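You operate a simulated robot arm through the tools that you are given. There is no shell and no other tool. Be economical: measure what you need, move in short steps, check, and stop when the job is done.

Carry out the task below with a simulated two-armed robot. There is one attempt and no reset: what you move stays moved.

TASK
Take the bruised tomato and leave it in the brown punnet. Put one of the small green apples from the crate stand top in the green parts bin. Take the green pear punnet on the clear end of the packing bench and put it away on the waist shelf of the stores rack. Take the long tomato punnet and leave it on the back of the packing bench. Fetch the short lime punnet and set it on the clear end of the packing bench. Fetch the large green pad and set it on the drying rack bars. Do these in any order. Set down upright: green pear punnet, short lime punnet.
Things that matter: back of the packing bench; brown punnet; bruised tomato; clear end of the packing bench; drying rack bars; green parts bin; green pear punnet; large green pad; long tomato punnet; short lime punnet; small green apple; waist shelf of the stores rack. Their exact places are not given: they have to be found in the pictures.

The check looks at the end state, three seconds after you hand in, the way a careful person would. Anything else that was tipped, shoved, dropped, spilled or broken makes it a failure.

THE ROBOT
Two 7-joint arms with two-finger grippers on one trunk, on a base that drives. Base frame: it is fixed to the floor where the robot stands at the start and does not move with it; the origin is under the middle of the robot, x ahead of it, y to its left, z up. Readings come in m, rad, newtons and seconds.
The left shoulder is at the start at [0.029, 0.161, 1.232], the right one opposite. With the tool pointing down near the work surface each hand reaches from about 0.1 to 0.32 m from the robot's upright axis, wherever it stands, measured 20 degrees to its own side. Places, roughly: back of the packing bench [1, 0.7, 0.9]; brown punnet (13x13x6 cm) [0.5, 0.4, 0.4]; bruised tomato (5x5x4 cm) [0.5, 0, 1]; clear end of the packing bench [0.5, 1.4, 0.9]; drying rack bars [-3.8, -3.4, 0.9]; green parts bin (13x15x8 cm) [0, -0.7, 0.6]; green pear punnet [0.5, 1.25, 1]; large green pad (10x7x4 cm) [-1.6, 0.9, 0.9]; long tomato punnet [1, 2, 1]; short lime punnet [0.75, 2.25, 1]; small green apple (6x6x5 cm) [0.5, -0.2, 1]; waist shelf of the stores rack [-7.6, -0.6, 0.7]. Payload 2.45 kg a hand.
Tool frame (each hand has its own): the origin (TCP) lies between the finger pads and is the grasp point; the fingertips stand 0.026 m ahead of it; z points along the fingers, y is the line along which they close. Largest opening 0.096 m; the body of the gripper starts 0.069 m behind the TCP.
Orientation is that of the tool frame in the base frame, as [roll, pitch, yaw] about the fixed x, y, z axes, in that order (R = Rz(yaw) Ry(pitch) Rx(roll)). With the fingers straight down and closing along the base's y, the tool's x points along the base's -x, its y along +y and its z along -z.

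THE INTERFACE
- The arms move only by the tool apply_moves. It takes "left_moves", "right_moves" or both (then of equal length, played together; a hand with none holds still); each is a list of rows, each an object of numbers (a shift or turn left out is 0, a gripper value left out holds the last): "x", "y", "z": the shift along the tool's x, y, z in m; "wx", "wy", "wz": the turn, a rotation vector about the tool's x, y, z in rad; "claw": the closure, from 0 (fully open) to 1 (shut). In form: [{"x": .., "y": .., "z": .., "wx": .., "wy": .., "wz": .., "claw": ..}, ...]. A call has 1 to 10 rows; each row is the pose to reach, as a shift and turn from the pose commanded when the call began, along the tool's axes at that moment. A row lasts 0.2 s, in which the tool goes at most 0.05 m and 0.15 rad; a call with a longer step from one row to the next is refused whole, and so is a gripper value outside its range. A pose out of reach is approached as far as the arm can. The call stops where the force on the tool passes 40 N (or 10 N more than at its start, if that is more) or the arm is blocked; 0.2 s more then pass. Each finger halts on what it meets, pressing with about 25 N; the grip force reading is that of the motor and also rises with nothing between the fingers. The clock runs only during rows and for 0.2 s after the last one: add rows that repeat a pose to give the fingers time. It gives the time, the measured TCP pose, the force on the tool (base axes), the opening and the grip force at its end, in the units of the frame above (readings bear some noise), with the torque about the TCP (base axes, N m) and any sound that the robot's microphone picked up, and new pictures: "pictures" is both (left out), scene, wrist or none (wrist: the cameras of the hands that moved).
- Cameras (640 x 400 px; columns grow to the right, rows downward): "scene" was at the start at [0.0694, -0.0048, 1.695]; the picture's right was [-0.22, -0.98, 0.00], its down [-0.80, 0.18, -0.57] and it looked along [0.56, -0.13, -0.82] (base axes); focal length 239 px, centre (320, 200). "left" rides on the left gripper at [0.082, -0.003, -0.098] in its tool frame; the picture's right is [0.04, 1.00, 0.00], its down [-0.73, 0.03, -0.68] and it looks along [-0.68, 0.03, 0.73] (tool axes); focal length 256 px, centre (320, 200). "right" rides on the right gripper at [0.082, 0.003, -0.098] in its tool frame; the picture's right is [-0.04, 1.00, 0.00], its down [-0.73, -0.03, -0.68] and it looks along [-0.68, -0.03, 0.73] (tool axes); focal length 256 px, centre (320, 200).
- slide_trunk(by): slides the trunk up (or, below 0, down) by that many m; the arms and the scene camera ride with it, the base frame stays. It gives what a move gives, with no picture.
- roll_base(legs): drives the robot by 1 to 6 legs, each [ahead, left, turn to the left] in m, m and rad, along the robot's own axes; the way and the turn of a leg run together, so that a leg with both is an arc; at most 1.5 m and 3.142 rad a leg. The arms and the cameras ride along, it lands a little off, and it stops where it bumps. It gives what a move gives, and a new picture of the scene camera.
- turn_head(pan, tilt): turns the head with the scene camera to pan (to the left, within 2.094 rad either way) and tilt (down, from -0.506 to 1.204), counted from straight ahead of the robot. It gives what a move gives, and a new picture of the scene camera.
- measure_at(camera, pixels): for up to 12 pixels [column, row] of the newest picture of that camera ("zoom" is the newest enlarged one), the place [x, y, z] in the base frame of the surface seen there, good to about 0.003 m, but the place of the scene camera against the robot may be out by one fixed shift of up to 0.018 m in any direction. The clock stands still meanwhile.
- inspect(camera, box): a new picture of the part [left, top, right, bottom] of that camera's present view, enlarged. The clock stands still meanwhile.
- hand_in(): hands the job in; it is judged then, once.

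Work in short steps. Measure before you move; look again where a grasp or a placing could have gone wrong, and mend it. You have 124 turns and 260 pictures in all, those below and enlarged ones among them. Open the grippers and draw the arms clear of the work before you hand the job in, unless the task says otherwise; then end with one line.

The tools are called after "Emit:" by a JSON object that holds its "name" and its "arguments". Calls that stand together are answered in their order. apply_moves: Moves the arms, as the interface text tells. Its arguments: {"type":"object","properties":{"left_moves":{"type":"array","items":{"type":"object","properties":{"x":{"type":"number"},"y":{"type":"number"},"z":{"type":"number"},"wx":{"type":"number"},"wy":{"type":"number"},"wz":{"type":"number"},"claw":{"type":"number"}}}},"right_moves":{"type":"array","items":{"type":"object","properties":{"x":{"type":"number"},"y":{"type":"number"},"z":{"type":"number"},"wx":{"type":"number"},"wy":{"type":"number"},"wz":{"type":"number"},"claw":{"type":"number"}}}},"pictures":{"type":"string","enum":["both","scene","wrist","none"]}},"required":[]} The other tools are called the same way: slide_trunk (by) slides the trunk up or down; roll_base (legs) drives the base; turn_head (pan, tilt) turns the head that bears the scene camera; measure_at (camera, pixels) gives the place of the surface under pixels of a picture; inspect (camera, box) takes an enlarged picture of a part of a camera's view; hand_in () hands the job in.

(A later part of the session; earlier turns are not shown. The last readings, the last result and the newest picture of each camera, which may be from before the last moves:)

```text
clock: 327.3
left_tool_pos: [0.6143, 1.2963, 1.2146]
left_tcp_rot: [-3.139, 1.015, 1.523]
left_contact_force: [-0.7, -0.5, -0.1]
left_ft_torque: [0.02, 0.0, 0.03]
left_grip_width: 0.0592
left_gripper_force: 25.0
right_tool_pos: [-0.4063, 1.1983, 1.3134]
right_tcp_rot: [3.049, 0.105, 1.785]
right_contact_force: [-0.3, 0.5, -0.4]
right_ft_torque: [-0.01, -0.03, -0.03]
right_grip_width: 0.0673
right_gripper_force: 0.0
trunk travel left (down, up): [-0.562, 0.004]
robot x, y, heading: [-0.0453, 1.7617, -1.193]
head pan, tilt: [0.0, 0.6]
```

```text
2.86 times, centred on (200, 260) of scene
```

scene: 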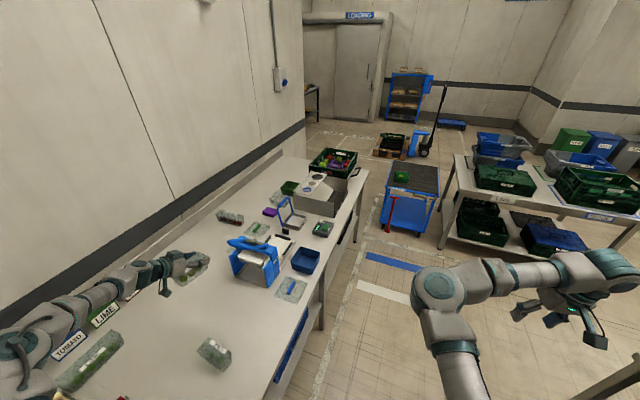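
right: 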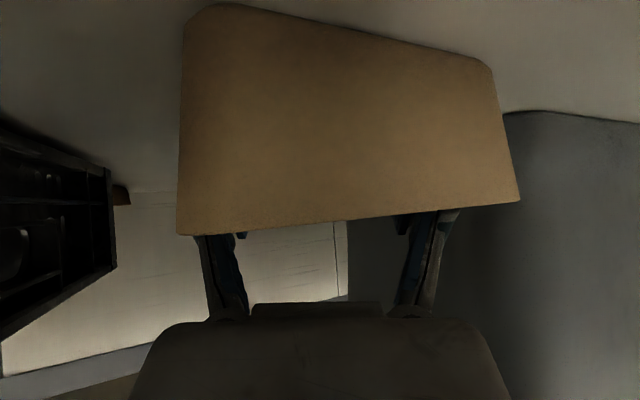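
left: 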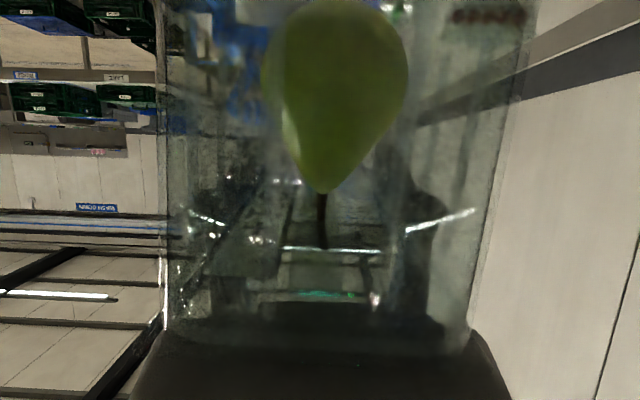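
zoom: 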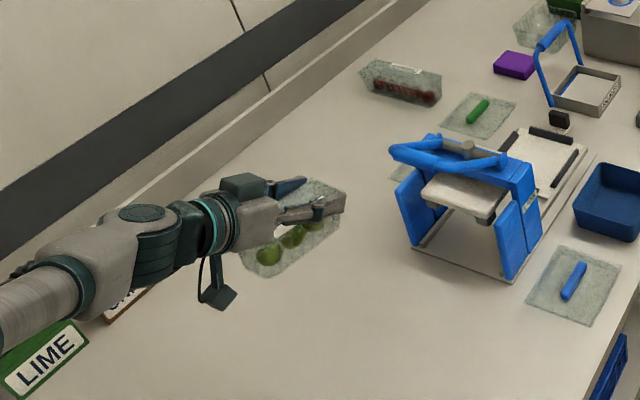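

The punnet is held upright and the rack seems intact. I measure the handle for comparison and slide the base away from the bench, then turn toward the pad table.

Emit:
{"name": "measure_at", "arguments": {"camera": "zoom", "pixels": [[398, 150], [430, 140], [500, 158], [412, 245], [515, 280], [530, 190]]}}

Emit:
{"name": "roll_base", "arguments": {"legs": [[-0.18, -0.45, 0], [0, 0, -1.43], [0.15, 0, 0]]}}

Emit:
{"name": "turn_head", "arguments": {"pan": 0.1, "tilt": 0.75}}

```text
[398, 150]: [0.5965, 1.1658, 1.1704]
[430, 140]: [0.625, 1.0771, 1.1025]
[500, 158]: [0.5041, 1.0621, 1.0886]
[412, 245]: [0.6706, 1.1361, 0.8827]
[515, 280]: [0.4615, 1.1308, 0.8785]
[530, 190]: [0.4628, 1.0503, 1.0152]
```

```text
clock: 334.7
left_tool_pos: [-1.0569, 0.9749, 1.21]
left_tcp_rot: [-3.118, 1.021, 0.083]
left_contact_force: [0.1, 0.0, -0.1]
left_ft_torque: [0.04, 0.05, -0.02]
left_grip_width: 0.0593
left_gripper_force: 25.2
right_tool_pos: [-1.2674, 1.979, 1.3211]
right_tcp_rot: [3.063, 0.107, 0.328]
right_contact_force: [0.0, 0.4, -0.1]
right_ft_torque: [0.0, -0.03, 0.0]
right_grip_width: 0.0672
right_gripper_force: 0.1
trunk travel left (down, up): [-0.562, 0.004]
robot x, y, heading: [-0.6797, 1.6996, -2.659]
head pan, tilt: [0.0, 0.6]
```

scene: 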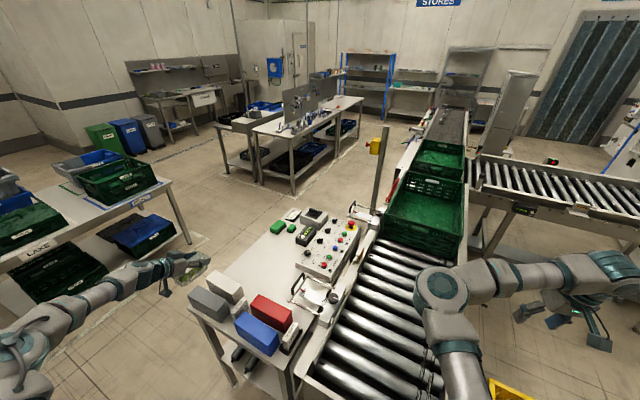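

```text
clock: 335.4
left_tool_pos: [-1.0596, 0.9818, 1.2135]
left_tcp_rot: [-3.135, 1.019, 0.072]
left_contact_force: [-0.7, 0.0, -1.0]
left_ft_torque: [0.02, 0.02, 0.01]
left_grip_width: 0.0592
left_gripper_force: 24.9
right_tool_pos: [-1.2705, 1.9864, 1.3183]
right_tcp_rot: [3.055, 0.109, 0.329]
right_contact_force: [-0.7, -0.5, 0.0]
right_ft_torque: [0.01, -0.04, -0.01]
right_grip_width: 0.0675
right_gripper_force: 0.1
trunk travel left (down, up): [-0.562, 0.004]
robot x, y, heading: [-0.6782, 1.6988, -2.653]
head pan, tilt: [0.099, 0.75]
```

scene: 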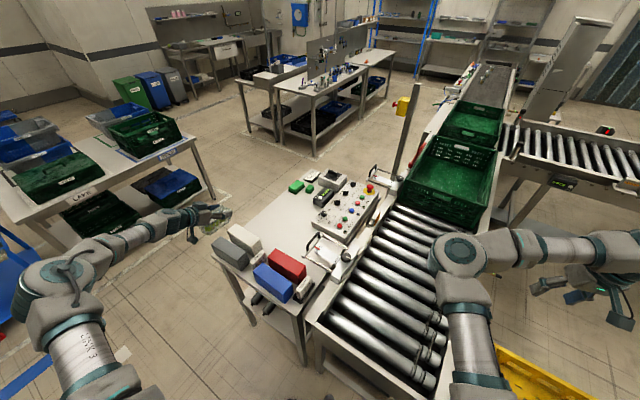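

Green pads appear at [297,187] and [311,176]. I zoom and measure them.

Emit:
{"name": "inspect", "arguments": {"camera": "scene", "box": [240, 160, 380, 260]}}

Emit:
{"name": "measure_at", "arguments": {"camera": "scene", "pixels": [[296, 187], [290, 186], [302, 188], [312, 175], [306, 174], [318, 177], [215, 245], [300, 180], [335, 175], [280, 215], [300, 330], [320, 240]]}}

```text
4.00 times, centred on (310, 210) of scene
```

zoom: 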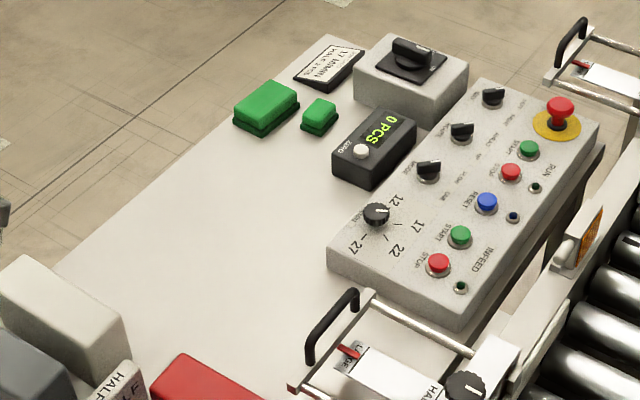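

```text
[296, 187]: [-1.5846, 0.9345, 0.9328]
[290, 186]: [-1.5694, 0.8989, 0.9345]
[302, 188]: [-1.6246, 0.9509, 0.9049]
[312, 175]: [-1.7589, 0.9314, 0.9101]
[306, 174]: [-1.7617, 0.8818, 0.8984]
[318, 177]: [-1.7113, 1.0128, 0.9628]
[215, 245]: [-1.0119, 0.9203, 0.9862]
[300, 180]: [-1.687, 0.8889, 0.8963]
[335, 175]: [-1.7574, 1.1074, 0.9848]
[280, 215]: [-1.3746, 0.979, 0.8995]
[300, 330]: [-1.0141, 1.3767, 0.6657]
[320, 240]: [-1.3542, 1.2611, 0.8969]
```

The large green pad is at ≈(−1.585,0.925), top 0.934. I bring the right hand forward and drive around the table to its open side, facing +y.

Emit:
{"name": "apply_moves", "arguments": {"right_moves": [{"x": -0.018, "y": 0.04}, {"x": -0.036, "y": 0.08}, {"x": -0.054, "y": 0.12}, {"x": -0.073, "y": 0.16}, {"x": -0.091, "y": 0.2}, {"x": -0.109, "y": 0.24}, {"x": -0.127, "y": 0.28}, {"x": -0.145, "y": 0.32}, {"x": -0.164, "y": 0.36}], "pictures": "none"}}

Emit:
{"name": "roll_base", "arguments": {"legs": [[0, 0, 1.287], [1.277, 0, 0], [0, 0, -1.624], [1.325, 0, 0], [0, 0, -1.72]]}}

Emit:
{"name": "turn_head", "arguments": {"pan": -0.2, "tilt": 0.95}}

```text
clock: 337.4
left_tool_pos: [-1.0615, 0.9816, 1.2145]
left_tcp_rot: [-3.129, 1.022, 0.073]
left_contact_force: [0.4, -0.2, 0.1]
left_ft_torque: [-0.02, 0.05, -0.02]
left_grip_width: 0.0592
left_gripper_force: 25.4
right_tool_pos: [-1.3325, 1.5934, 1.3652]
right_tcp_rot: [3.056, 0.106, 0.327]
right_contact_force: [0.2, -0.9, 0.4]
right_ft_torque: [0.03, -0.01, -0.01]
right_grip_width: 0.0671
right_gripper_force: 0.0
right hand out of reach, approached as far as the arm can: row 5, 6, 7, 8, 9
trunk travel left (down, up): [-0.562, 0.004]
robot x, y, heading: [-0.677, 1.7001, -2.658]
head pan, tilt: [0.099, 0.75]
```

```text
clock: 361.6
left_tool_pos: [-2.1913, 0.9251, 1.2178]
left_tcp_rot: [-3.122, 1.029, -1.982]
left_contact_force: [0.4, -0.7, -0.5]
left_ft_torque: [0.02, -0.02, 0.01]
left_grip_width: 0.0591
left_gripper_force: 24.7
right_tool_pos: [-1.5255, 0.8746, 1.3656]
right_tcp_rot: [3.058, 0.107, -1.734]
right_contact_force: [-0.1, 0.2, 0.1]
right_ft_torque: [-0.03, -0.02, 0.02]
right_grip_width: 0.0671
right_gripper_force: 0.1
trunk travel left (down, up): [-0.562, 0.004]
robot x, y, heading: [-1.7401, 0.2507, 1.565]
head pan, tilt: [0.099, 0.75]
```

scene: 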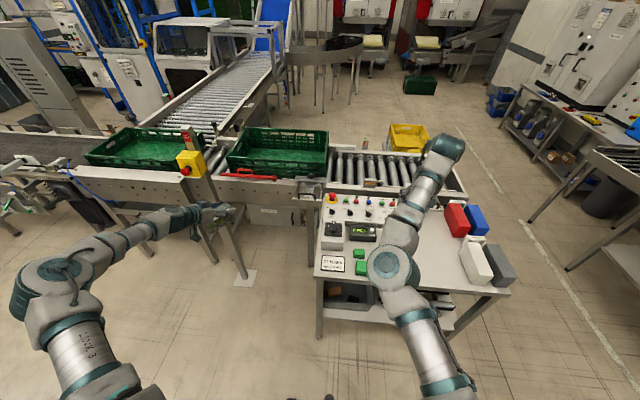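

```text
clock: 362.4
left_tool_pos: [-2.1866, 0.9233, 1.2252]
left_tcp_rot: [-3.132, 1.039, -1.991]
left_contact_force: [-0.9, 0.2, -1.0]
left_ft_torque: [0.04, -0.05, -0.04]
left_grip_width: 0.0594
left_gripper_force: 24.5
right_tool_pos: [-1.5221, 0.8708, 1.3667]
right_tcp_rot: [3.052, 0.112, -1.733]
right_contact_force: [-0.6, 0.3, 0.0]
right_ft_torque: [-0.04, -0.09, 0.01]
right_grip_width: 0.0674
right_gripper_force: 0.0
trunk travel left (down, up): [-0.562, 0.004]
robot x, y, heading: [-1.7398, 0.2507, 1.562]
head pan, tilt: [-0.201, 0.949]
```

scene: 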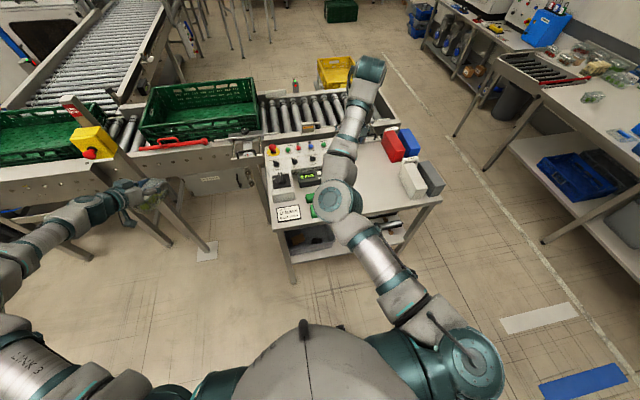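

Excellent placement. I lower the right hand over the pad, correct its tilt and open the claw.

Emit:
{"name": "apply_moves", "arguments": {"right_moves": [{"x": -0.004, "y": 0.01, "z": 0.04, "wx": 0.02, "wy": 0.02, "claw": 0.15}, {"x": -0.008, "y": 0.02, "z": 0.08, "wx": 0.04, "wy": 0.04, "claw": 0.0}, {"x": -0.012, "y": 0.03, "z": 0.12, "wx": 0.06, "wy": 0.06}, {"x": -0.016, "y": 0.04, "z": 0.16, "wx": 0.08, "wy": 0.08}, {"x": -0.02, "y": 0.05, "z": 0.2, "wx": 0.09, "wy": 0.1}, {"x": -0.025, "y": 0.06, "z": 0.24, "wx": 0.09, "wy": 0.1}, {"x": -0.03, "y": 0.066, "z": 0.28, "wx": 0.09, "wy": 0.1}, {"x": -0.03, "y": 0.066, "z": 0.31, "wx": 0.09, "wy": 0.1}, {"x": -0.03, "y": 0.066, "z": 0.31, "wx": 0.09, "wy": 0.1}], "pictures": "wrist"}}

```text
clock: 364.4
left_tool_pos: [-2.1859, 0.9241, 1.2261]
left_tcp_rot: [-3.132, 1.04, -1.993]
left_contact_force: [0.5, 0.3, -1.9]
left_ft_torque: [0.05, -0.04, -0.03]
left_grip_width: 0.0592
left_gripper_force: 24.8
right_tool_pos: [-1.5704, 0.9047, 1.0807]
right_tcp_rot: [3.138, 0.013, -1.716]
right_contact_force: [-0.6, -0.6, -0.8]
right_ft_torque: [-0.03, -0.06, -0.02]
right_grip_width: 0.0959
right_gripper_force: 0.0
right hand out of reach, approached as far as the arm can: row 5, 6, 7, 8, 9
trunk travel left (down, up): [-0.562, 0.004]
robot x, y, heading: [-1.74, 0.2462, 1.565]
head pan, tilt: [-0.201, 0.949]
```

right: 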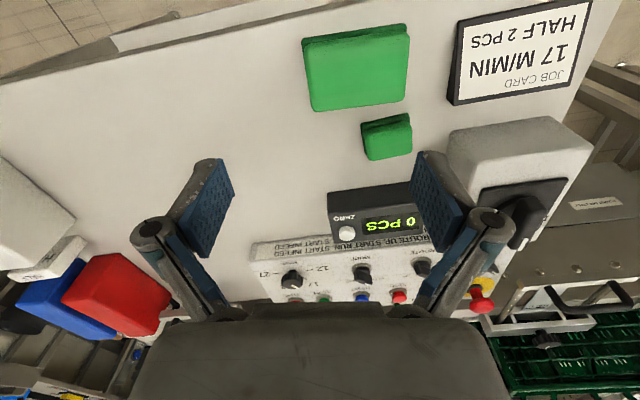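

Clear view: the large green pad is at [357,68]. I measure its corners.

Emit:
{"name": "measure_at", "arguments": {"camera": "right", "pixels": [[305, 40], [405, 28], [312, 105], [405, 98], [357, 68], [365, 125], [410, 118], [366, 155]]}}

```text
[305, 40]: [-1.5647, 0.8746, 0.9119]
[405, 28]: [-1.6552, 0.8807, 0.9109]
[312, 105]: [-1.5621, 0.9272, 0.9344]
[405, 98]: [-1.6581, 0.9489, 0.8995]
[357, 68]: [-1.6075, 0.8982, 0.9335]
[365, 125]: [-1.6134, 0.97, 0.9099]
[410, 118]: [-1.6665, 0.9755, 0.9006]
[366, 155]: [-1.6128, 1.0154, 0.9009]
```

Pad: x −1.562…−1.655, y .872…0.937; jaws must close along y. I rotate the tool 1.43 rad and centre at (−1.592,0.903), opening ~0.08 to avoid the small pad.

Emit:
{"name": "apply_moves", "arguments": {"right_moves": [{"wz": 0.143, "claw": 0.1}, {"wz": 0.286, "claw": 0.17}, {"wz": 0.429}, {"wz": 0.572}, {"wz": 0.715}, {"wz": 0.858}, {"wz": 1.0, "y": 0.006}, {"wz": 1.143, "y": 0.012}, {"wz": 1.286, "y": 0.02}, {"wz": 1.42, "y": 0.022}], "pictures": "wrist"}}

```text
clock: 366.6
left_tool_pos: [-2.1785, 0.9244, 1.2287]
left_tcp_rot: [-3.141, 1.041, -2.0]
left_contact_force: [0.6, 0.5, 0.1]
left_ft_torque: [0.04, -0.01, 0.02]
left_grip_width: 0.0595
left_gripper_force: 25.1
right_tool_pos: [-1.4278, 0.6813, 0.9954]
right_tcp_rot: [2.985, -0.008, -3.088]
right_contact_force: [-0.1, 0.2, -0.8]
right_ft_torque: [0.01, 0.0, 0.01]
right_grip_width: 0.0798
right_gripper_force: 0.1
right hand out of reach, approached as far as the arm can: row 1, 2, 3, 4, 5, 6, 7, 8, 9, 10
trunk travel left (down, up): [-0.562, 0.004]
robot x, y, heading: [-1.7415, 0.2509, 1.572]
head pan, tilt: [-0.201, 0.949]
```

right: 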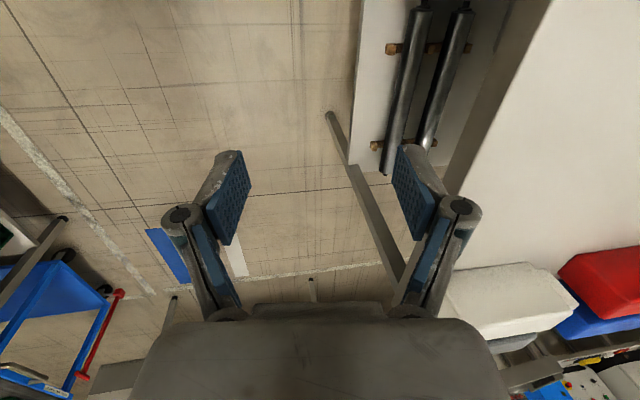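

The hand yawed correctly but moved to (−1.428,0.681). I drive forward 0.2 m and shift the hand left 0.16 m with tilt correction.

Emit:
{"name": "roll_base", "arguments": {"legs": [[0.2, 0, 0]]}}

Emit:
{"name": "apply_moves", "arguments": {"right_moves": [{"x": 0.02, "z": -0.01, "wx": 0.02}, {"x": 0.045, "z": -0.02, "wx": 0.05}, {"x": 0.07, "z": -0.03, "wx": 0.08}, {"x": 0.095, "z": -0.03, "wx": 0.11}, {"x": 0.12, "y": 0.01, "z": -0.03, "wx": 0.14}, {"x": 0.145, "y": 0.02, "z": -0.03, "wx": 0.15}, {"x": 0.163, "y": 0.025, "z": -0.03, "wx": 0.15}, {"x": 0.163, "y": 0.025, "z": -0.03, "wx": 0.15}], "pictures": "wrist"}}

```text
clock: 368.2
left_tool_pos: [-2.1793, 1.1163, 1.2305]
left_tcp_rot: [3.133, 1.037, -2.006]
left_contact_force: [-0.7, 0.1, -0.8]
left_ft_torque: [0.02, -0.02, -0.01]
left_grip_width: 0.0589
left_gripper_force: 24.7
right_tool_pos: [-1.4274, 0.88, 0.9974]
right_tcp_rot: [2.981, -0.009, -3.079]
right_contact_force: [-0.4, 0.0, 0.6]
right_ft_torque: [0.0, 0.03, 0.01]
right_grip_width: 0.0795
right_gripper_force: 0.0
trunk travel left (down, up): [-0.562, 0.004]
robot x, y, heading: [-1.7395, 0.4464, 1.569]
head pan, tilt: [-0.201, 0.949]
```

scene: 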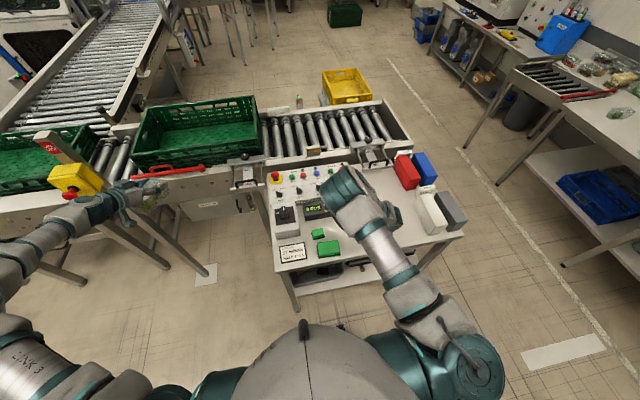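

```text
clock: 370.0
left_tool_pos: [-2.1762, 1.122, 1.2339]
left_tcp_rot: [3.137, 1.047, -1.999]
left_contact_force: [-0.1, -0.4, -0.6]
left_ft_torque: [0.05, -0.01, -0.02]
left_grip_width: 0.0591
left_gripper_force: 24.9
right_tool_pos: [-1.4327, 0.81, 1.003]
right_tcp_rot: [3.127, -0.009, -3.08]
right_contact_force: [0.0, 0.0, -0.7]
right_ft_torque: [-0.04, 0.02, 0.01]
right_grip_width: 0.0797
right_gripper_force: 0.0
right hand out of reach, approached as far as the arm can: row 1, 2, 3, 4, 5, 6, 7, 8
trunk travel left (down, up): [-0.562, 0.004]
robot x, y, heading: [-1.7348, 0.4544, 1.566]
head pan, tilt: [-0.201, 0.949]
```

right: 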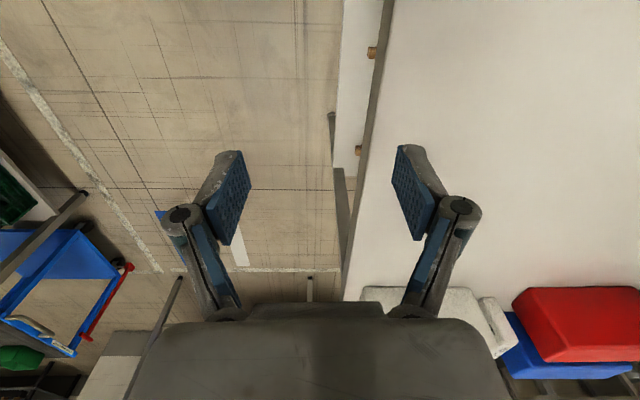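

Orientation is good; remaining offset (−0.159,+0.093) I do with the base. First I pull the left (pear) hand back to keep it clear of the conveyor's e-stop, then shift the base and wait for sway.

Emit:
{"name": "apply_moves", "arguments": {"left_moves": [{"x": 0.016, "y": -0.015, "z": -0.028}, {"x": 0.032, "y": -0.03, "z": -0.056}, {"x": 0.049, "y": -0.045, "z": -0.084}, {"x": 0.065, "y": -0.06, "z": -0.112}, {"x": 0.081, "y": -0.074, "z": -0.14}, {"x": 0.098, "y": -0.089, "z": -0.169}, {"x": 0.114, "y": -0.104, "z": -0.197}], "pictures": "none"}}

Emit:
{"name": "roll_base", "arguments": {"legs": [[0.045, 0.08, 0], [0.045, 0.08, 0]]}}

Emit:
{"name": "apply_moves", "arguments": {"right_moves": [{}, {}, {}, {}, {}, {}, {}, {}, {}, {}], "pictures": "none"}}

Emit:
{"name": "apply_moves", "arguments": {"right_moves": [{}, {}, {}, {}, {}, {}, {}, {}, {}, {}], "pictures": "none"}}

Emit:
{"name": "apply_moves", "arguments": {"right_moves": [{}, {}, {}, {}, {}, {}, {}, {}, {}, {}], "pictures": "wrist"}}

```text
clock: 371.6
left_tool_pos: [-2.1588, 1.0215, 1.1613]
left_tcp_rot: [3.135, 1.044, -2.001]
left_contact_force: [0.3, -0.1, 0.3]
left_ft_torque: [0.01, 0.01, -0.02]
left_grip_width: 0.0591
left_gripper_force: 24.9
left hand out of reach, approached as far as the arm can: row 1, 2, 3, 4, 5, 6, 7
right_tool_pos: [-1.4351, 0.8091, 1.0021]
right_tcp_rot: [3.126, -0.008, -3.08]
right_contact_force: [-0.4, 0.6, -0.3]
right_ft_torque: [0.0, 0.05, -0.01]
right_grip_width: 0.0795
right_gripper_force: 0.0
trunk travel left (down, up): [-0.562, 0.004]
robot x, y, heading: [-1.7374, 0.4466, 1.572]
head pan, tilt: [-0.201, 0.949]
```

```text
clock: 373.4
left_tool_pos: [-2.3327, 1.1048, 1.1602]
left_tcp_rot: [-3.14, 1.053, -1.996]
left_contact_force: [-0.9, -1.1, 0.7]
left_ft_torque: [0.04, -0.03, -0.07]
left_grip_width: 0.0593
left_gripper_force: 24.8
right_tool_pos: [-1.6057, 0.8926, 1.008]
right_tcp_rot: [3.125, 0.004, -3.075]
right_contact_force: [-0.8, 0.3, 0.9]
right_ft_torque: [-0.05, -0.04, 0.0]
right_grip_width: 0.0798
right_gripper_force: 0.1
trunk travel left (down, up): [-0.562, 0.004]
robot x, y, heading: [-1.8975, 0.5347, 1.571]
head pan, tilt: [-0.201, 0.949]
```

scene: 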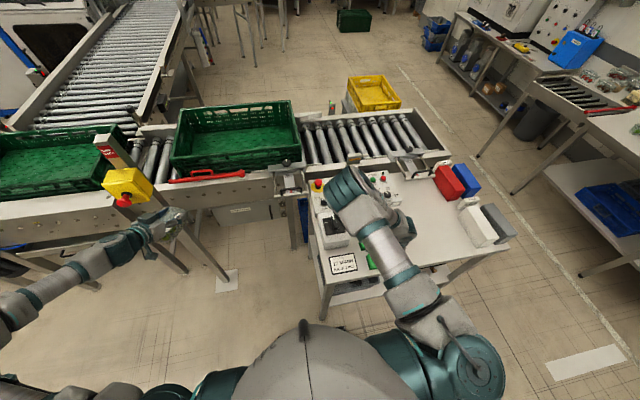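

```text
clock: 375.8
left_tool_pos: [-2.2197, 1.1083, 1.2012]
left_tcp_rot: [2.993, 1.031, -2.136]
left_contact_force: [2.3, 0.9, -0.5]
left_ft_torque: [0.01, 0.04, 0.09]
left_grip_width: 0.0594
left_gripper_force: 25.1
right_tool_pos: [-1.5115, 0.8915, 0.9835]
right_tcp_rot: [3.118, -0.071, -3.081]
right_contact_force: [1.1, -0.5, 0.6]
right_ft_torque: [-0.01, 0.08, -0.02]
right_grip_width: 0.0796
right_gripper_force: 0.1
trunk travel left (down, up): [-0.562, 0.004]
robot x, y, heading: [-1.8888, 0.5351, 1.563]
head pan, tilt: [-0.201, 0.949]
stopped in row 10 (right hand): the arm was blocked; the commanded pose is now the measured one
```

```text
clock: 378.0
left_tool_pos: [-2.2804, 1.1058, 1.1865]
left_tcp_rot: [3.063, 1.051, -2.067]
left_contact_force: [-2.0, -0.6, -1.1]
left_ft_torque: [0.06, -0.04, -0.02]
left_grip_width: 0.0592
left_gripper_force: 24.9
right_tool_pos: [-1.5617, 0.8912, 0.9991]
right_tcp_rot: [3.119, -0.031, -3.074]
right_contact_force: [-0.9, 0.9, 0.3]
right_ft_torque: [-0.05, -0.05, 0.0]
right_grip_width: 0.0796
right_gripper_force: 0.0
trunk travel left (down, up): [-0.562, 0.004]
robot x, y, heading: [-1.8932, 0.5369, 1.571]
head pan, tilt: [-0.201, 0.949]
```

```text
clock: 380.4
left_tool_pos: [-2.2505, 1.1024, 1.193]
left_tcp_rot: [3.02, 1.03, -2.104]
left_contact_force: [1.4, 0.4, -0.9]
left_ft_torque: [-0.04, 0.05, 0.04]
left_grip_width: 0.0595
left_gripper_force: 25.2
right_tool_pos: [-1.5337, 0.89, 0.9907]
right_tcp_rot: [3.114, -0.057, -3.075]
right_contact_force: [0.4, 0.7, 0.6]
right_ft_torque: [-0.01, 0.0, -0.01]
right_grip_width: 0.0798
right_gripper_force: 0.0
trunk travel left (down, up): [-0.562, 0.004]
robot x, y, heading: [-1.8926, 0.5335, 1.568]
head pan, tilt: [-0.201, 0.949]
stopped in row 10 (right hand): the arm was blocked; the commanded pose is now the measured one
```

right: 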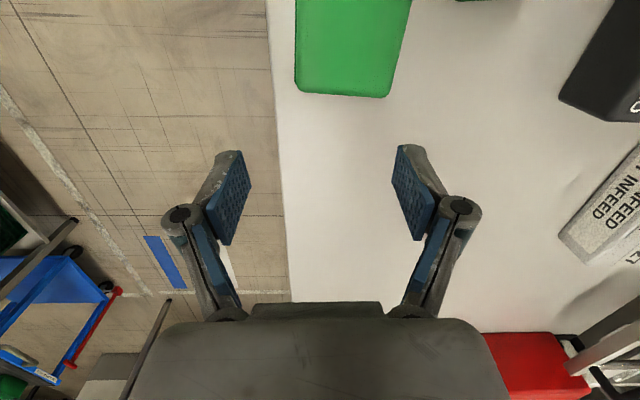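

The robot is rocking with the trunk high. I use head turns to let it settle without disturbing the arms (also viewing the stores rack), then re-image.

Emit:
{"name": "turn_head", "arguments": {"pan": 1.8, "tilt": 0.3}}

Emit:
{"name": "turn_head", "arguments": {"pan": -1.5, "tilt": 0.9}}

Emit:
{"name": "turn_head", "arguments": {"pan": 1.9, "tilt": 0.4}}

Emit:
{"name": "turn_head", "arguments": {"pan": -0.3, "tilt": 1.0}}

Emit:
{"name": "apply_moves", "arguments": {"right_moves": [{}], "pictures": "wrist"}}

Emit:
{"name": "measure_at", "arguments": {"camera": "right", "pixels": [[300, 20], [345, 20], [400, 20], [345, 90], [345, 60], [385, 92], [300, 85]]}}

```text
clock: 382.3
left_tool_pos: [-2.2567, 1.1034, 1.1898]
left_tcp_rot: [3.028, 1.03, -2.095]
left_contact_force: [0.6, -0.6, -0.1]
left_ft_torque: [-0.01, -0.03, 0.02]
left_grip_width: 0.0591
left_gripper_force: 24.6
right_tool_pos: [-1.5399, 0.8892, 0.9929]
right_tcp_rot: [3.117, -0.053, -3.073]
right_contact_force: [-0.3, -0.1, -0.6]
right_ft_torque: [0.02, -0.03, 0.01]
right_grip_width: 0.0795
right_gripper_force: 0.0
trunk travel left (down, up): [-0.562, 0.004]
robot x, y, heading: [-1.8933, 0.5354, 1.572]
head pan, tilt: [1.799, 0.3]
```

scene: 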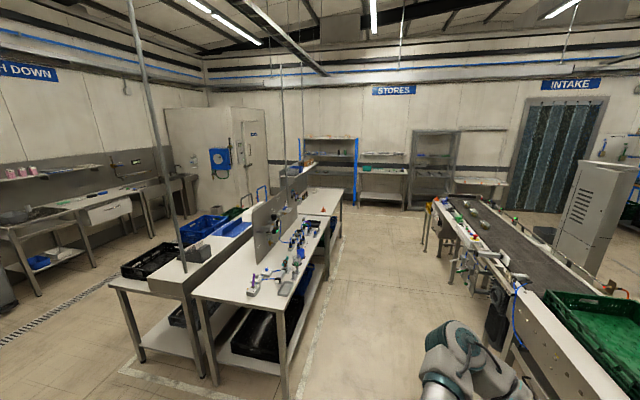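

```text
clock: 385.1
left_tool_pos: [-2.2836, 1.1032, 1.185]
left_tcp_rot: [3.06, 1.043, -2.067]
left_contact_force: [-1.1, -0.4, -1.1]
left_ft_torque: [0.1, -0.06, -0.03]
left_grip_width: 0.0594
left_gripper_force: 25.0
right_tool_pos: [-1.5641, 0.8897, 0.9993]
right_tcp_rot: [3.118, -0.035, -3.07]
right_contact_force: [-0.4, 0.3, 0.5]
right_ft_torque: [-0.04, -0.07, -0.04]
right_grip_width: 0.0799
right_gripper_force: 0.0
trunk travel left (down, up): [-0.562, 0.004]
robot x, y, heading: [-1.9002, 0.5397, 1.568]
head pan, tilt: [-1.499, 0.901]
```

scene: 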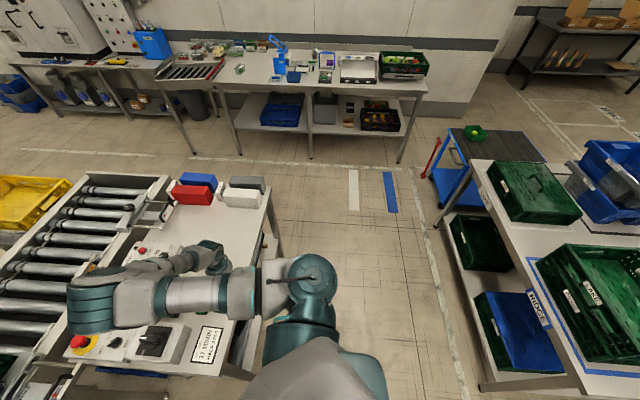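

```text
clock: 388.0
left_tool_pos: [-2.2874, 1.104, 1.1846]
left_tcp_rot: [3.062, 1.049, -2.066]
left_contact_force: [-2.0, -0.6, -2.0]
left_ft_torque: [0.03, -0.11, -0.15]
left_grip_width: 0.0593
left_gripper_force: 25.1
right_tool_pos: [-1.5689, 0.8887, 0.9994]
right_tcp_rot: [3.117, -0.034, -3.072]
right_contact_force: [-1.6, 0.2, 0.1]
right_ft_torque: [-0.05, -0.18, 0.02]
right_grip_width: 0.0795
right_gripper_force: 0.1
trunk travel left (down, up): [-0.562, 0.004]
robot x, y, heading: [-1.9034, 0.5357, 1.57]
head pan, tilt: [1.901, 0.4]
```

scene: 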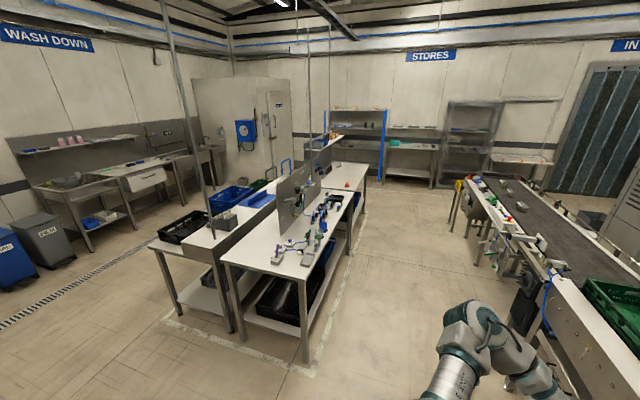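

```text
clock: 390.1
left_tool_pos: [-2.2769, 1.1031, 1.1852]
left_tcp_rot: [3.055, 1.042, -2.073]
left_contact_force: [0.0, -0.8, -1.2]
left_ft_torque: [0.07, -0.03, -0.03]
left_grip_width: 0.0593
left_gripper_force: 25.4
right_tool_pos: [-1.558, 0.8909, 0.9985]
right_tcp_rot: [3.117, -0.038, -3.072]
right_contact_force: [-1.2, 1.0, 0.2]
right_ft_torque: [-0.03, -0.03, 0.03]
right_grip_width: 0.0797
right_gripper_force: 0.1
trunk travel left (down, up): [-0.562, 0.004]
robot x, y, heading: [-1.9025, 0.5354, 1.573]
head pan, tilt: [-0.3, 1.0]
```

scene: 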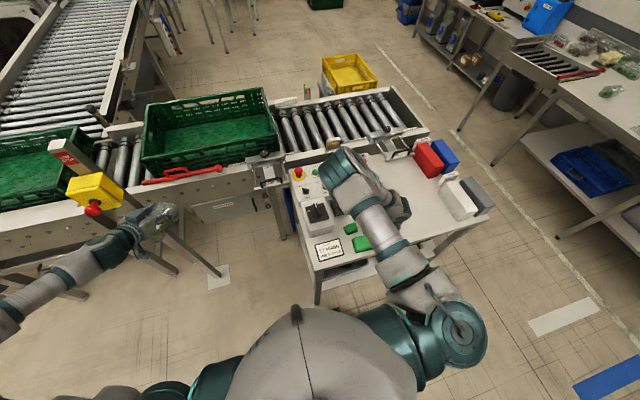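

```text
clock: 390.4
left_tool_pos: [-2.2318, 1.1057, 1.2014]
left_tcp_rot: [2.993, 1.035, -2.129]
left_contact_force: [0.1, -0.1, -0.5]
left_ft_torque: [-0.02, -0.03, -0.04]
left_grip_width: 0.0591
left_gripper_force: 25.5
right_tool_pos: [-1.5208, 0.8884, 0.987]
right_tcp_rot: [3.115, -0.069, -3.077]
right_contact_force: [0.8, 0.3, 0.5]
right_ft_torque: [0.04, 0.0, -0.01]
right_grip_width: 0.0799
right_gripper_force: 0.0
trunk travel left (down, up): [-0.562, 0.004]
robot x, y, heading: [-1.8916, 0.5391, 1.569]
head pan, tilt: [-0.3, 1.0]
```

right: 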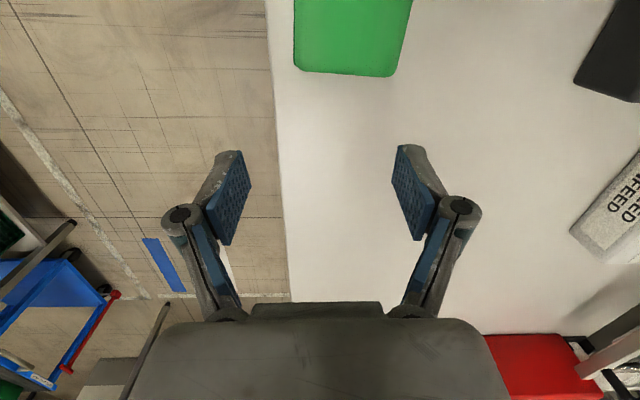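

```text
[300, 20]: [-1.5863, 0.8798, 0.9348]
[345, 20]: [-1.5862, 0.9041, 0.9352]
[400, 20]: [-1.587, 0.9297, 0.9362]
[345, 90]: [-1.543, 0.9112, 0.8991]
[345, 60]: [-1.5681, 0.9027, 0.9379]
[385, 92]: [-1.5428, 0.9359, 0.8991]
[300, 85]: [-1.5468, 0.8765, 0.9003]
```

The sway is along the pad's length only, so gripping is feasible. I centre in y (+0.017), shift −0.03 in x, descend to ≈0.932 and close.

Emit:
{"name": "apply_moves", "arguments": {"right_moves": [{"x": 0.012, "y": 0.009}, {"x": 0.025, "y": 0.017, "z": 0.01}, {"x": 0.029, "y": 0.018, "z": 0.025}, {"x": 0.029, "y": 0.018, "z": 0.042}, {"x": 0.029, "y": 0.018, "z": 0.06}, {"x": 0.029, "y": 0.018, "z": 0.06, "claw": 0.25}, {"x": 0.029, "y": 0.018, "z": 0.06, "claw": 0.35}, {"x": 0.029, "y": 0.018, "z": 0.06, "claw": 0.45}, {"x": 0.029, "y": 0.018, "z": 0.06, "claw": 0.55}], "pictures": "wrist"}}

```text
clock: 392.4
left_tool_pos: [-2.2374, 1.0954, 1.2007]
left_tcp_rot: [3.001, 1.033, -2.122]
left_contact_force: [-0.1, 0.4, -0.6]
left_ft_torque: [0.01, 0.05, 0.06]
left_grip_width: 0.0593
left_gripper_force: 25.0
right_tool_pos: [-1.5627, 0.9074, 0.9342]
right_tcp_rot: [3.101, -0.075, -3.071]
right_contact_force: [-17.9, 1.7, 40.2]
right_ft_torque: [-0.97, 0.45, -0.66]
right_grip_width: 0.0607
right_gripper_force: 25.2
trunk travel left (down, up): [-0.562, 0.004]
robot x, y, heading: [-1.8973, 0.5367, 1.569]
head pan, tilt: [-0.3, 1.0]
stopped in row 9 (right hand): the force on the tool passed its limit at 60 N (the readings are from after the stop); the commanded pose is now the measured one
```

right: 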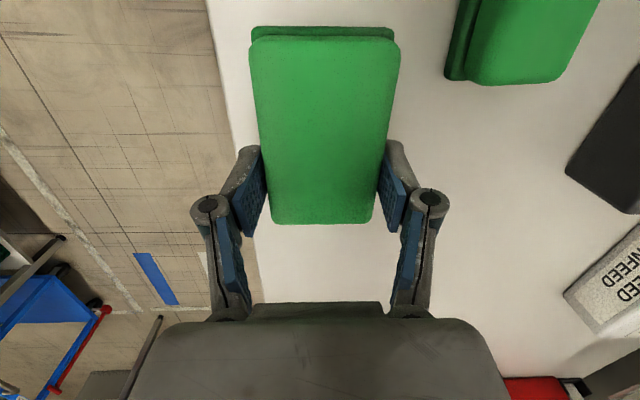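

Pad gripped. I lift it, turn left to face −x, and look along the route toward the wash area.

Emit:
{"name": "apply_moves", "arguments": {"right_moves": [{"z": -0.02, "claw": 0.6}, {"z": -0.05, "claw": 0.6}, {"z": -0.09}, {"z": -0.13}, {"z": -0.16}], "pictures": "wrist"}}

Emit:
{"name": "roll_base", "arguments": {"legs": [[0, 0, 1.57], [0.35, 0, 0]]}}

Emit:
{"name": "turn_head", "arguments": {"pan": 1.1, "tilt": 0.5}}

```text
clock: 393.6
left_tool_pos: [-2.2433, 1.1007, 1.1991]
left_tcp_rot: [3.007, 1.04, -2.117]
left_contact_force: [-0.1, -0.1, -0.5]
left_ft_torque: [0.03, 0.0, -0.05]
left_grip_width: 0.0592
left_gripper_force: 24.6
right_tool_pos: [-1.5601, 0.8907, 1.0943]
right_tcp_rot: [3.096, -0.07, -3.072]
right_contact_force: [-0.4, -0.4, -0.7]
right_ft_torque: [0.03, 0.02, -0.01]
right_grip_width: 0.0576
right_gripper_force: 25.5
right hand out of reach, approached as far as the arm can: row 5
trunk travel left (down, up): [-0.562, 0.004]
robot x, y, heading: [-1.8936, 0.5361, 1.573]
head pan, tilt: [-0.3, 1.0]
```

right: 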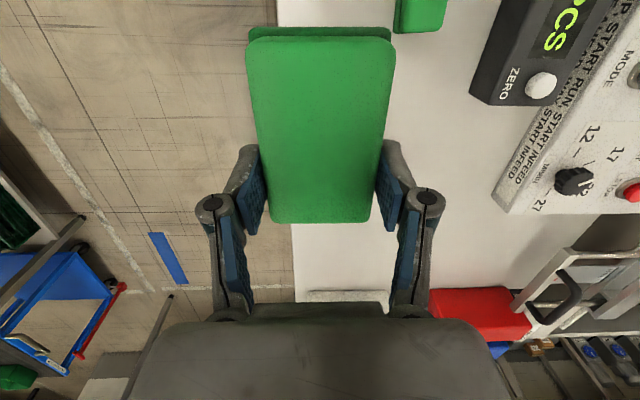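

```text
clock: 399.8
left_tool_pos: [-2.7996, 0.1843, 1.2063]
left_tcp_rot: [2.979, 1.037, -0.546]
left_contact_force: [-1.1, 0.6, -0.8]
left_ft_torque: [-0.04, 0.01, 0.03]
left_grip_width: 0.0592
left_gripper_force: 25.2
right_tool_pos: [-2.6064, 0.872, 1.0911]
right_tcp_rot: [3.093, -0.083, -1.478]
right_contact_force: [-0.2, 0.1, -0.2]
right_ft_torque: [-0.02, 0.02, -0.01]
right_grip_width: 0.0568
right_gripper_force: 25.1
trunk travel left (down, up): [-0.562, 0.004]
robot x, y, heading: [-2.2472, 0.5307, -3.113]
head pan, tilt: [-0.3, 1.0]
```

scene: 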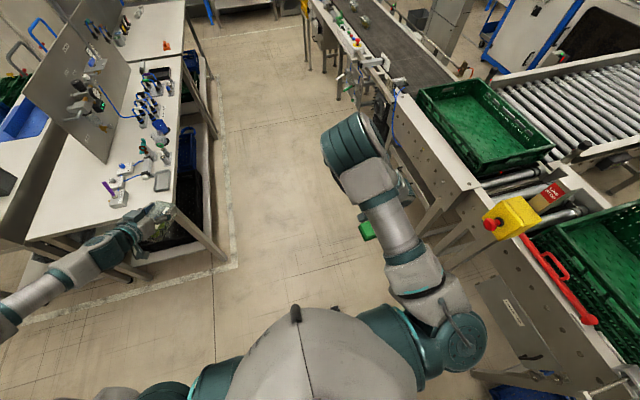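

```text
clock: 401.3
left_tool_pos: [-2.7992, 0.1562, 1.1979]
left_tcp_rot: [3.023, 1.048, -0.509]
left_contact_force: [-0.5, -0.8, -1.0]
left_ft_torque: [0.06, -0.01, -0.04]
left_grip_width: 0.0592
left_gripper_force: 24.9
right_tool_pos: [-2.6064, 0.8468, 1.0982]
right_tcp_rot: [3.097, -0.06, -1.477]
right_contact_force: [0.2, -0.6, -0.3]
right_ft_torque: [-0.01, 0.02, -0.05]
right_grip_width: 0.0568
right_gripper_force: 25.1
trunk travel left (down, up): [-0.562, 0.004]
robot x, y, heading: [-2.246, 0.5315, -3.119]
head pan, tilt: [1.1, 0.499]
```

scene: 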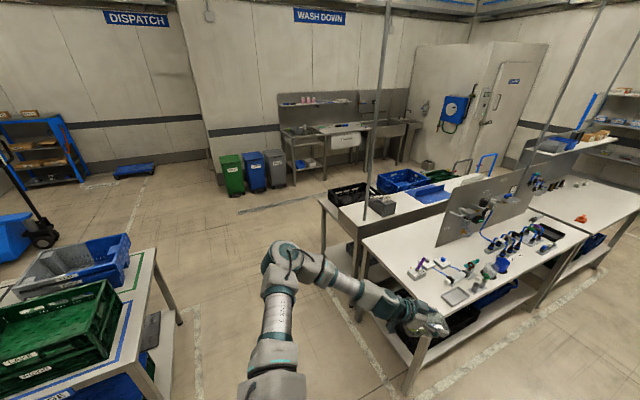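

The wash-down station is at [330,130]. I zoom in there and measure the corridor and the station.

Emit:
{"name": "inspect", "arguments": {"camera": "scene", "box": [265, 85, 425, 190]}}

Emit:
{"name": "measure_at", "arguments": {"camera": "scene", "pixels": [[180, 322], [152, 262], [323, 245], [405, 390], [290, 172], [326, 172], [300, 142], [340, 142], [400, 130], [310, 105], [320, 200], [325, 135]]}}

```text
3.81 times, centred on (345, 138) of scene
```

zoom: 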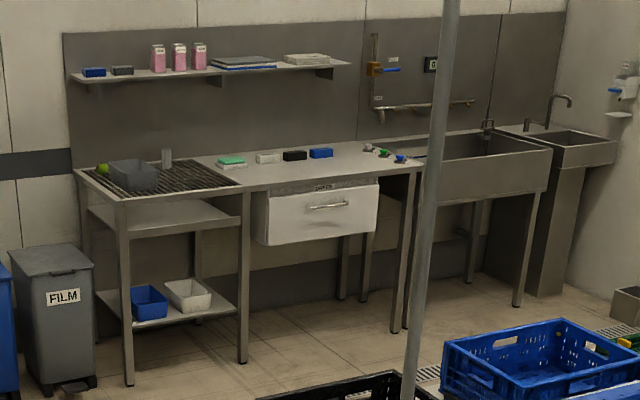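

```text
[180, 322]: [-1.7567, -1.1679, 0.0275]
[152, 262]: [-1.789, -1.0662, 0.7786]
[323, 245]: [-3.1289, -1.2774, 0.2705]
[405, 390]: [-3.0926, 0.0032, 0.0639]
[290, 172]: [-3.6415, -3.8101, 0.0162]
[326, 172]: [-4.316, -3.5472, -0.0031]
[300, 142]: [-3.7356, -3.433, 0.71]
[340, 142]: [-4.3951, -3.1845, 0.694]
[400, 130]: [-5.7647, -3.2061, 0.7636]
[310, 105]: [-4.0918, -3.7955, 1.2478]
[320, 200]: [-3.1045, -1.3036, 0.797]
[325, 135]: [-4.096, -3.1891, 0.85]
```

Bars are at the wash-down station (zoom [185,180], ≈(−3.75,−3.4,0.9)); the corridor is ~1.3 m wide. I rotate the pad hand back and extend it, then drive there.

Emit:
{"name": "apply_moves", "arguments": {"right_moves": [{"wz": -0.136}, {"wz": -0.272}, {"wz": -0.408}, {"wz": -0.544}, {"wz": -0.68}, {"wz": -0.816}, {"wz": -0.952}, {"wz": -1.088}, {"wz": -1.224}, {"wz": -1.35}], "pictures": "none"}}

Emit:
{"name": "apply_moves", "arguments": {"right_moves": [{"x": -0.035, "y": 0.01}, {"x": -0.07, "y": 0.02}, {"x": -0.105, "y": 0.03}, {"x": -0.14, "y": 0.04}, {"x": -0.175, "y": 0.05}, {"x": -0.21, "y": 0.06}, {"x": -0.245, "y": 0.07}, {"x": -0.245, "y": 0.07}], "pictures": "wrist"}}

Emit:
{"name": "roll_base", "arguments": {"legs": [[0, 0, 1.426], [1.5, 0, 0], [0.55, 0, 0], [0, 0, -0.64], [1.4, 0, 0], [0, 0, 0.76]]}}

Emit:
{"name": "turn_head", "arguments": {"pan": -0.3, "tilt": 0.75}}

```text
clock: 403.5
left_tool_pos: [-2.8009, 0.1808, 1.2068]
left_tcp_rot: [2.991, 1.043, -0.54]
left_contact_force: [-0.3, 1.4, -0.3]
left_ft_torque: [-0.02, 0.0, 0.05]
left_grip_width: 0.0592
left_gripper_force: 24.8
right_tool_pos: [-2.6068, 0.8694, 1.0922]
right_tcp_rot: [3.056, 0.031, -0.131]
right_contact_force: [0.5, -0.3, -0.4]
right_ft_torque: [0.0, 0.05, 0.0]
right_grip_width: 0.0569
right_gripper_force: 24.7
trunk travel left (down, up): [-0.562, 0.004]
robot x, y, heading: [-2.248, 0.5329, -3.111]
head pan, tilt: [1.1, 0.499]
```

```text
clock: 405.3
left_tool_pos: [-2.8009, 0.1629, 1.2017]
left_tcp_rot: [3.011, 1.051, -0.519]
left_contact_force: [-0.4, 0.2, -0.9]
left_ft_torque: [-0.01, 0.03, 0.01]
left_grip_width: 0.0588
left_gripper_force: 25.2
right_tool_pos: [-2.8569, 0.8144, 1.1093]
right_tcp_rot: [3.068, 0.032, -0.13]
right_contact_force: [-0.5, 0.8, -0.4]
right_ft_torque: [0.0, -0.02, 0.0]
right_grip_width: 0.0569
right_gripper_force: 24.6
trunk travel left (down, up): [-0.562, 0.004]
robot x, y, heading: [-2.2499, 0.5314, -3.11]
head pan, tilt: [1.1, 0.499]
```

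right: 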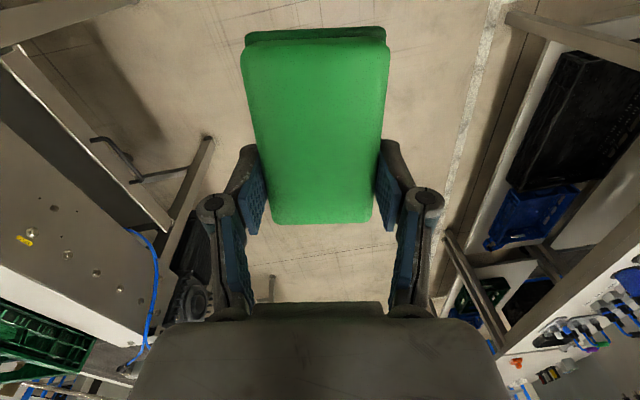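

```text
clock: 429.1
left_tool_pos: [-3.1225, -3.0475, 1.2052]
left_tcp_rot: [3.001, 1.046, 1.002]
left_contact_force: [0.5, -0.3, -1.0]
left_ft_torque: [-0.01, -0.01, 0.05]
left_grip_width: 0.0592
left_gripper_force: 25.3
right_tool_pos: [-3.7735, -3.0809, 1.1062]
right_tcp_rot: [3.061, 0.029, 1.404]
right_contact_force: [0.1, -0.1, 0.0]
right_ft_torque: [-0.01, -0.05, 0.02]
right_grip_width: 0.057
right_gripper_force: 25.1
trunk travel left (down, up): [-0.562, 0.004]
robot x, y, heading: [-3.4577, -2.481, -1.579]
head pan, tilt: [1.1, 0.499]
```

scene: 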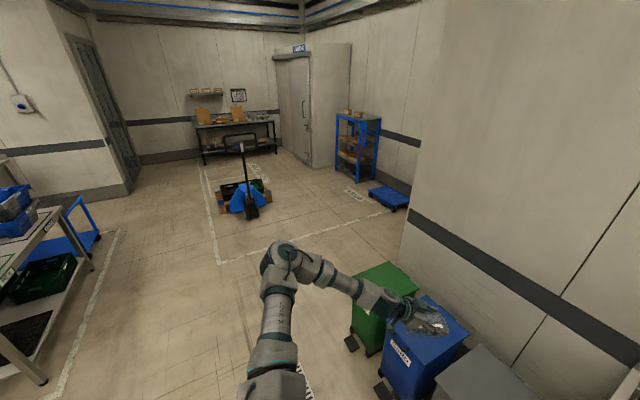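

```text
clock: 430.7
left_tool_pos: [-3.117, -3.0464, 1.2111]
left_tcp_rot: [2.997, 1.063, 0.999]
left_contact_force: [-0.4, 0.5, -1.2]
left_ft_torque: [-0.05, 0.03, -0.01]
left_grip_width: 0.0592
left_gripper_force: 25.0
right_tool_pos: [-3.7685, -3.0778, 1.1097]
right_tcp_rot: [3.065, 0.033, 1.404]
right_contact_force: [0.4, 0.5, 0.0]
right_ft_torque: [0.01, 0.01, 0.0]
right_grip_width: 0.0571
right_gripper_force: 25.1
trunk travel left (down, up): [-0.562, 0.004]
robot x, y, heading: [-3.459, -2.4747, -1.581]
head pan, tilt: [-0.3, 0.75]
```

scene: 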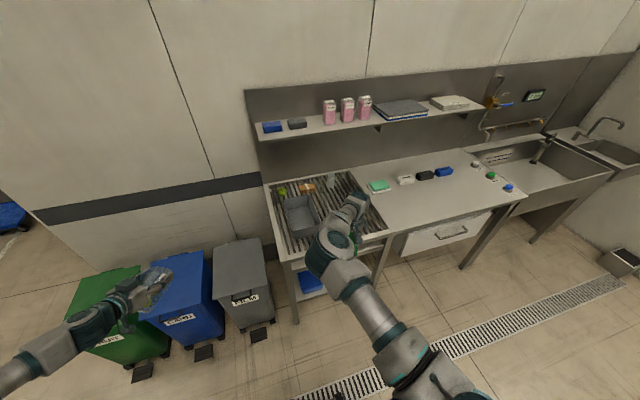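

The hand is by the bars. I zoom and measure the free bar area.

Emit:
{"name": "inspect", "arguments": {"camera": "scene", "box": [255, 150, 395, 260]}}

Emit:
{"name": "measure_at", "arguments": {"camera": "scene", "pixels": [[270, 185], [350, 175], [285, 255], [382, 235], [300, 200], [318, 215], [316, 195], [330, 195], [345, 192], [335, 185], [305, 187], [330, 205]]}}

Emit:
{"name": "inspect", "arguments": {"camera": "right", "box": [0, 0, 640, 400]}}

```text
3.64 times, centred on (325, 205) of scene
```

zoom: 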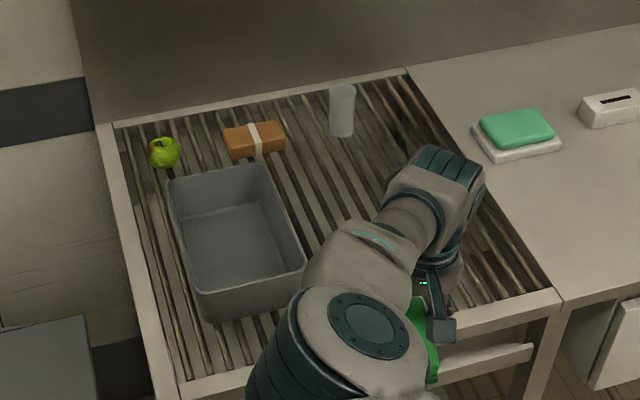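

```text
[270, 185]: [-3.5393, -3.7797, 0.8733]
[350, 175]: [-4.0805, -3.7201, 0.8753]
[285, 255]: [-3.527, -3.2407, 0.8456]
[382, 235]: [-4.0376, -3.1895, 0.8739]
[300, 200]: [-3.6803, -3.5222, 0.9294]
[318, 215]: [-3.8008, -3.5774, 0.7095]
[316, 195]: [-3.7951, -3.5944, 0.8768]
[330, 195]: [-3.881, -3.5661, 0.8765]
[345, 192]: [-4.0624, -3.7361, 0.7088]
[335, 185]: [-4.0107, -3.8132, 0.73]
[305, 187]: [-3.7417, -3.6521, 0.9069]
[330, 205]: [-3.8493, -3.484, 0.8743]
```

```text
1.00 times, centred on (320, 200) of right (not enlarged: the box is as wide or as high as the picture)
```

zoom: 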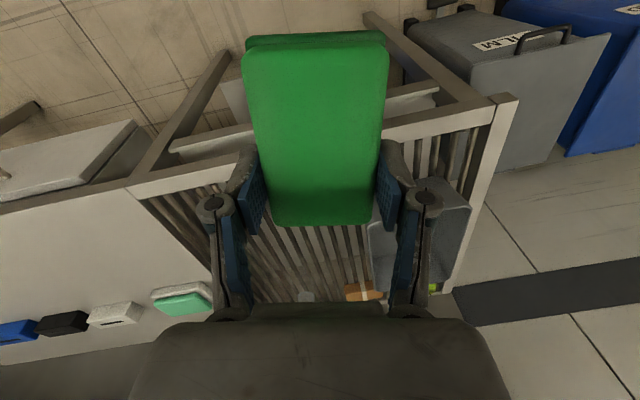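

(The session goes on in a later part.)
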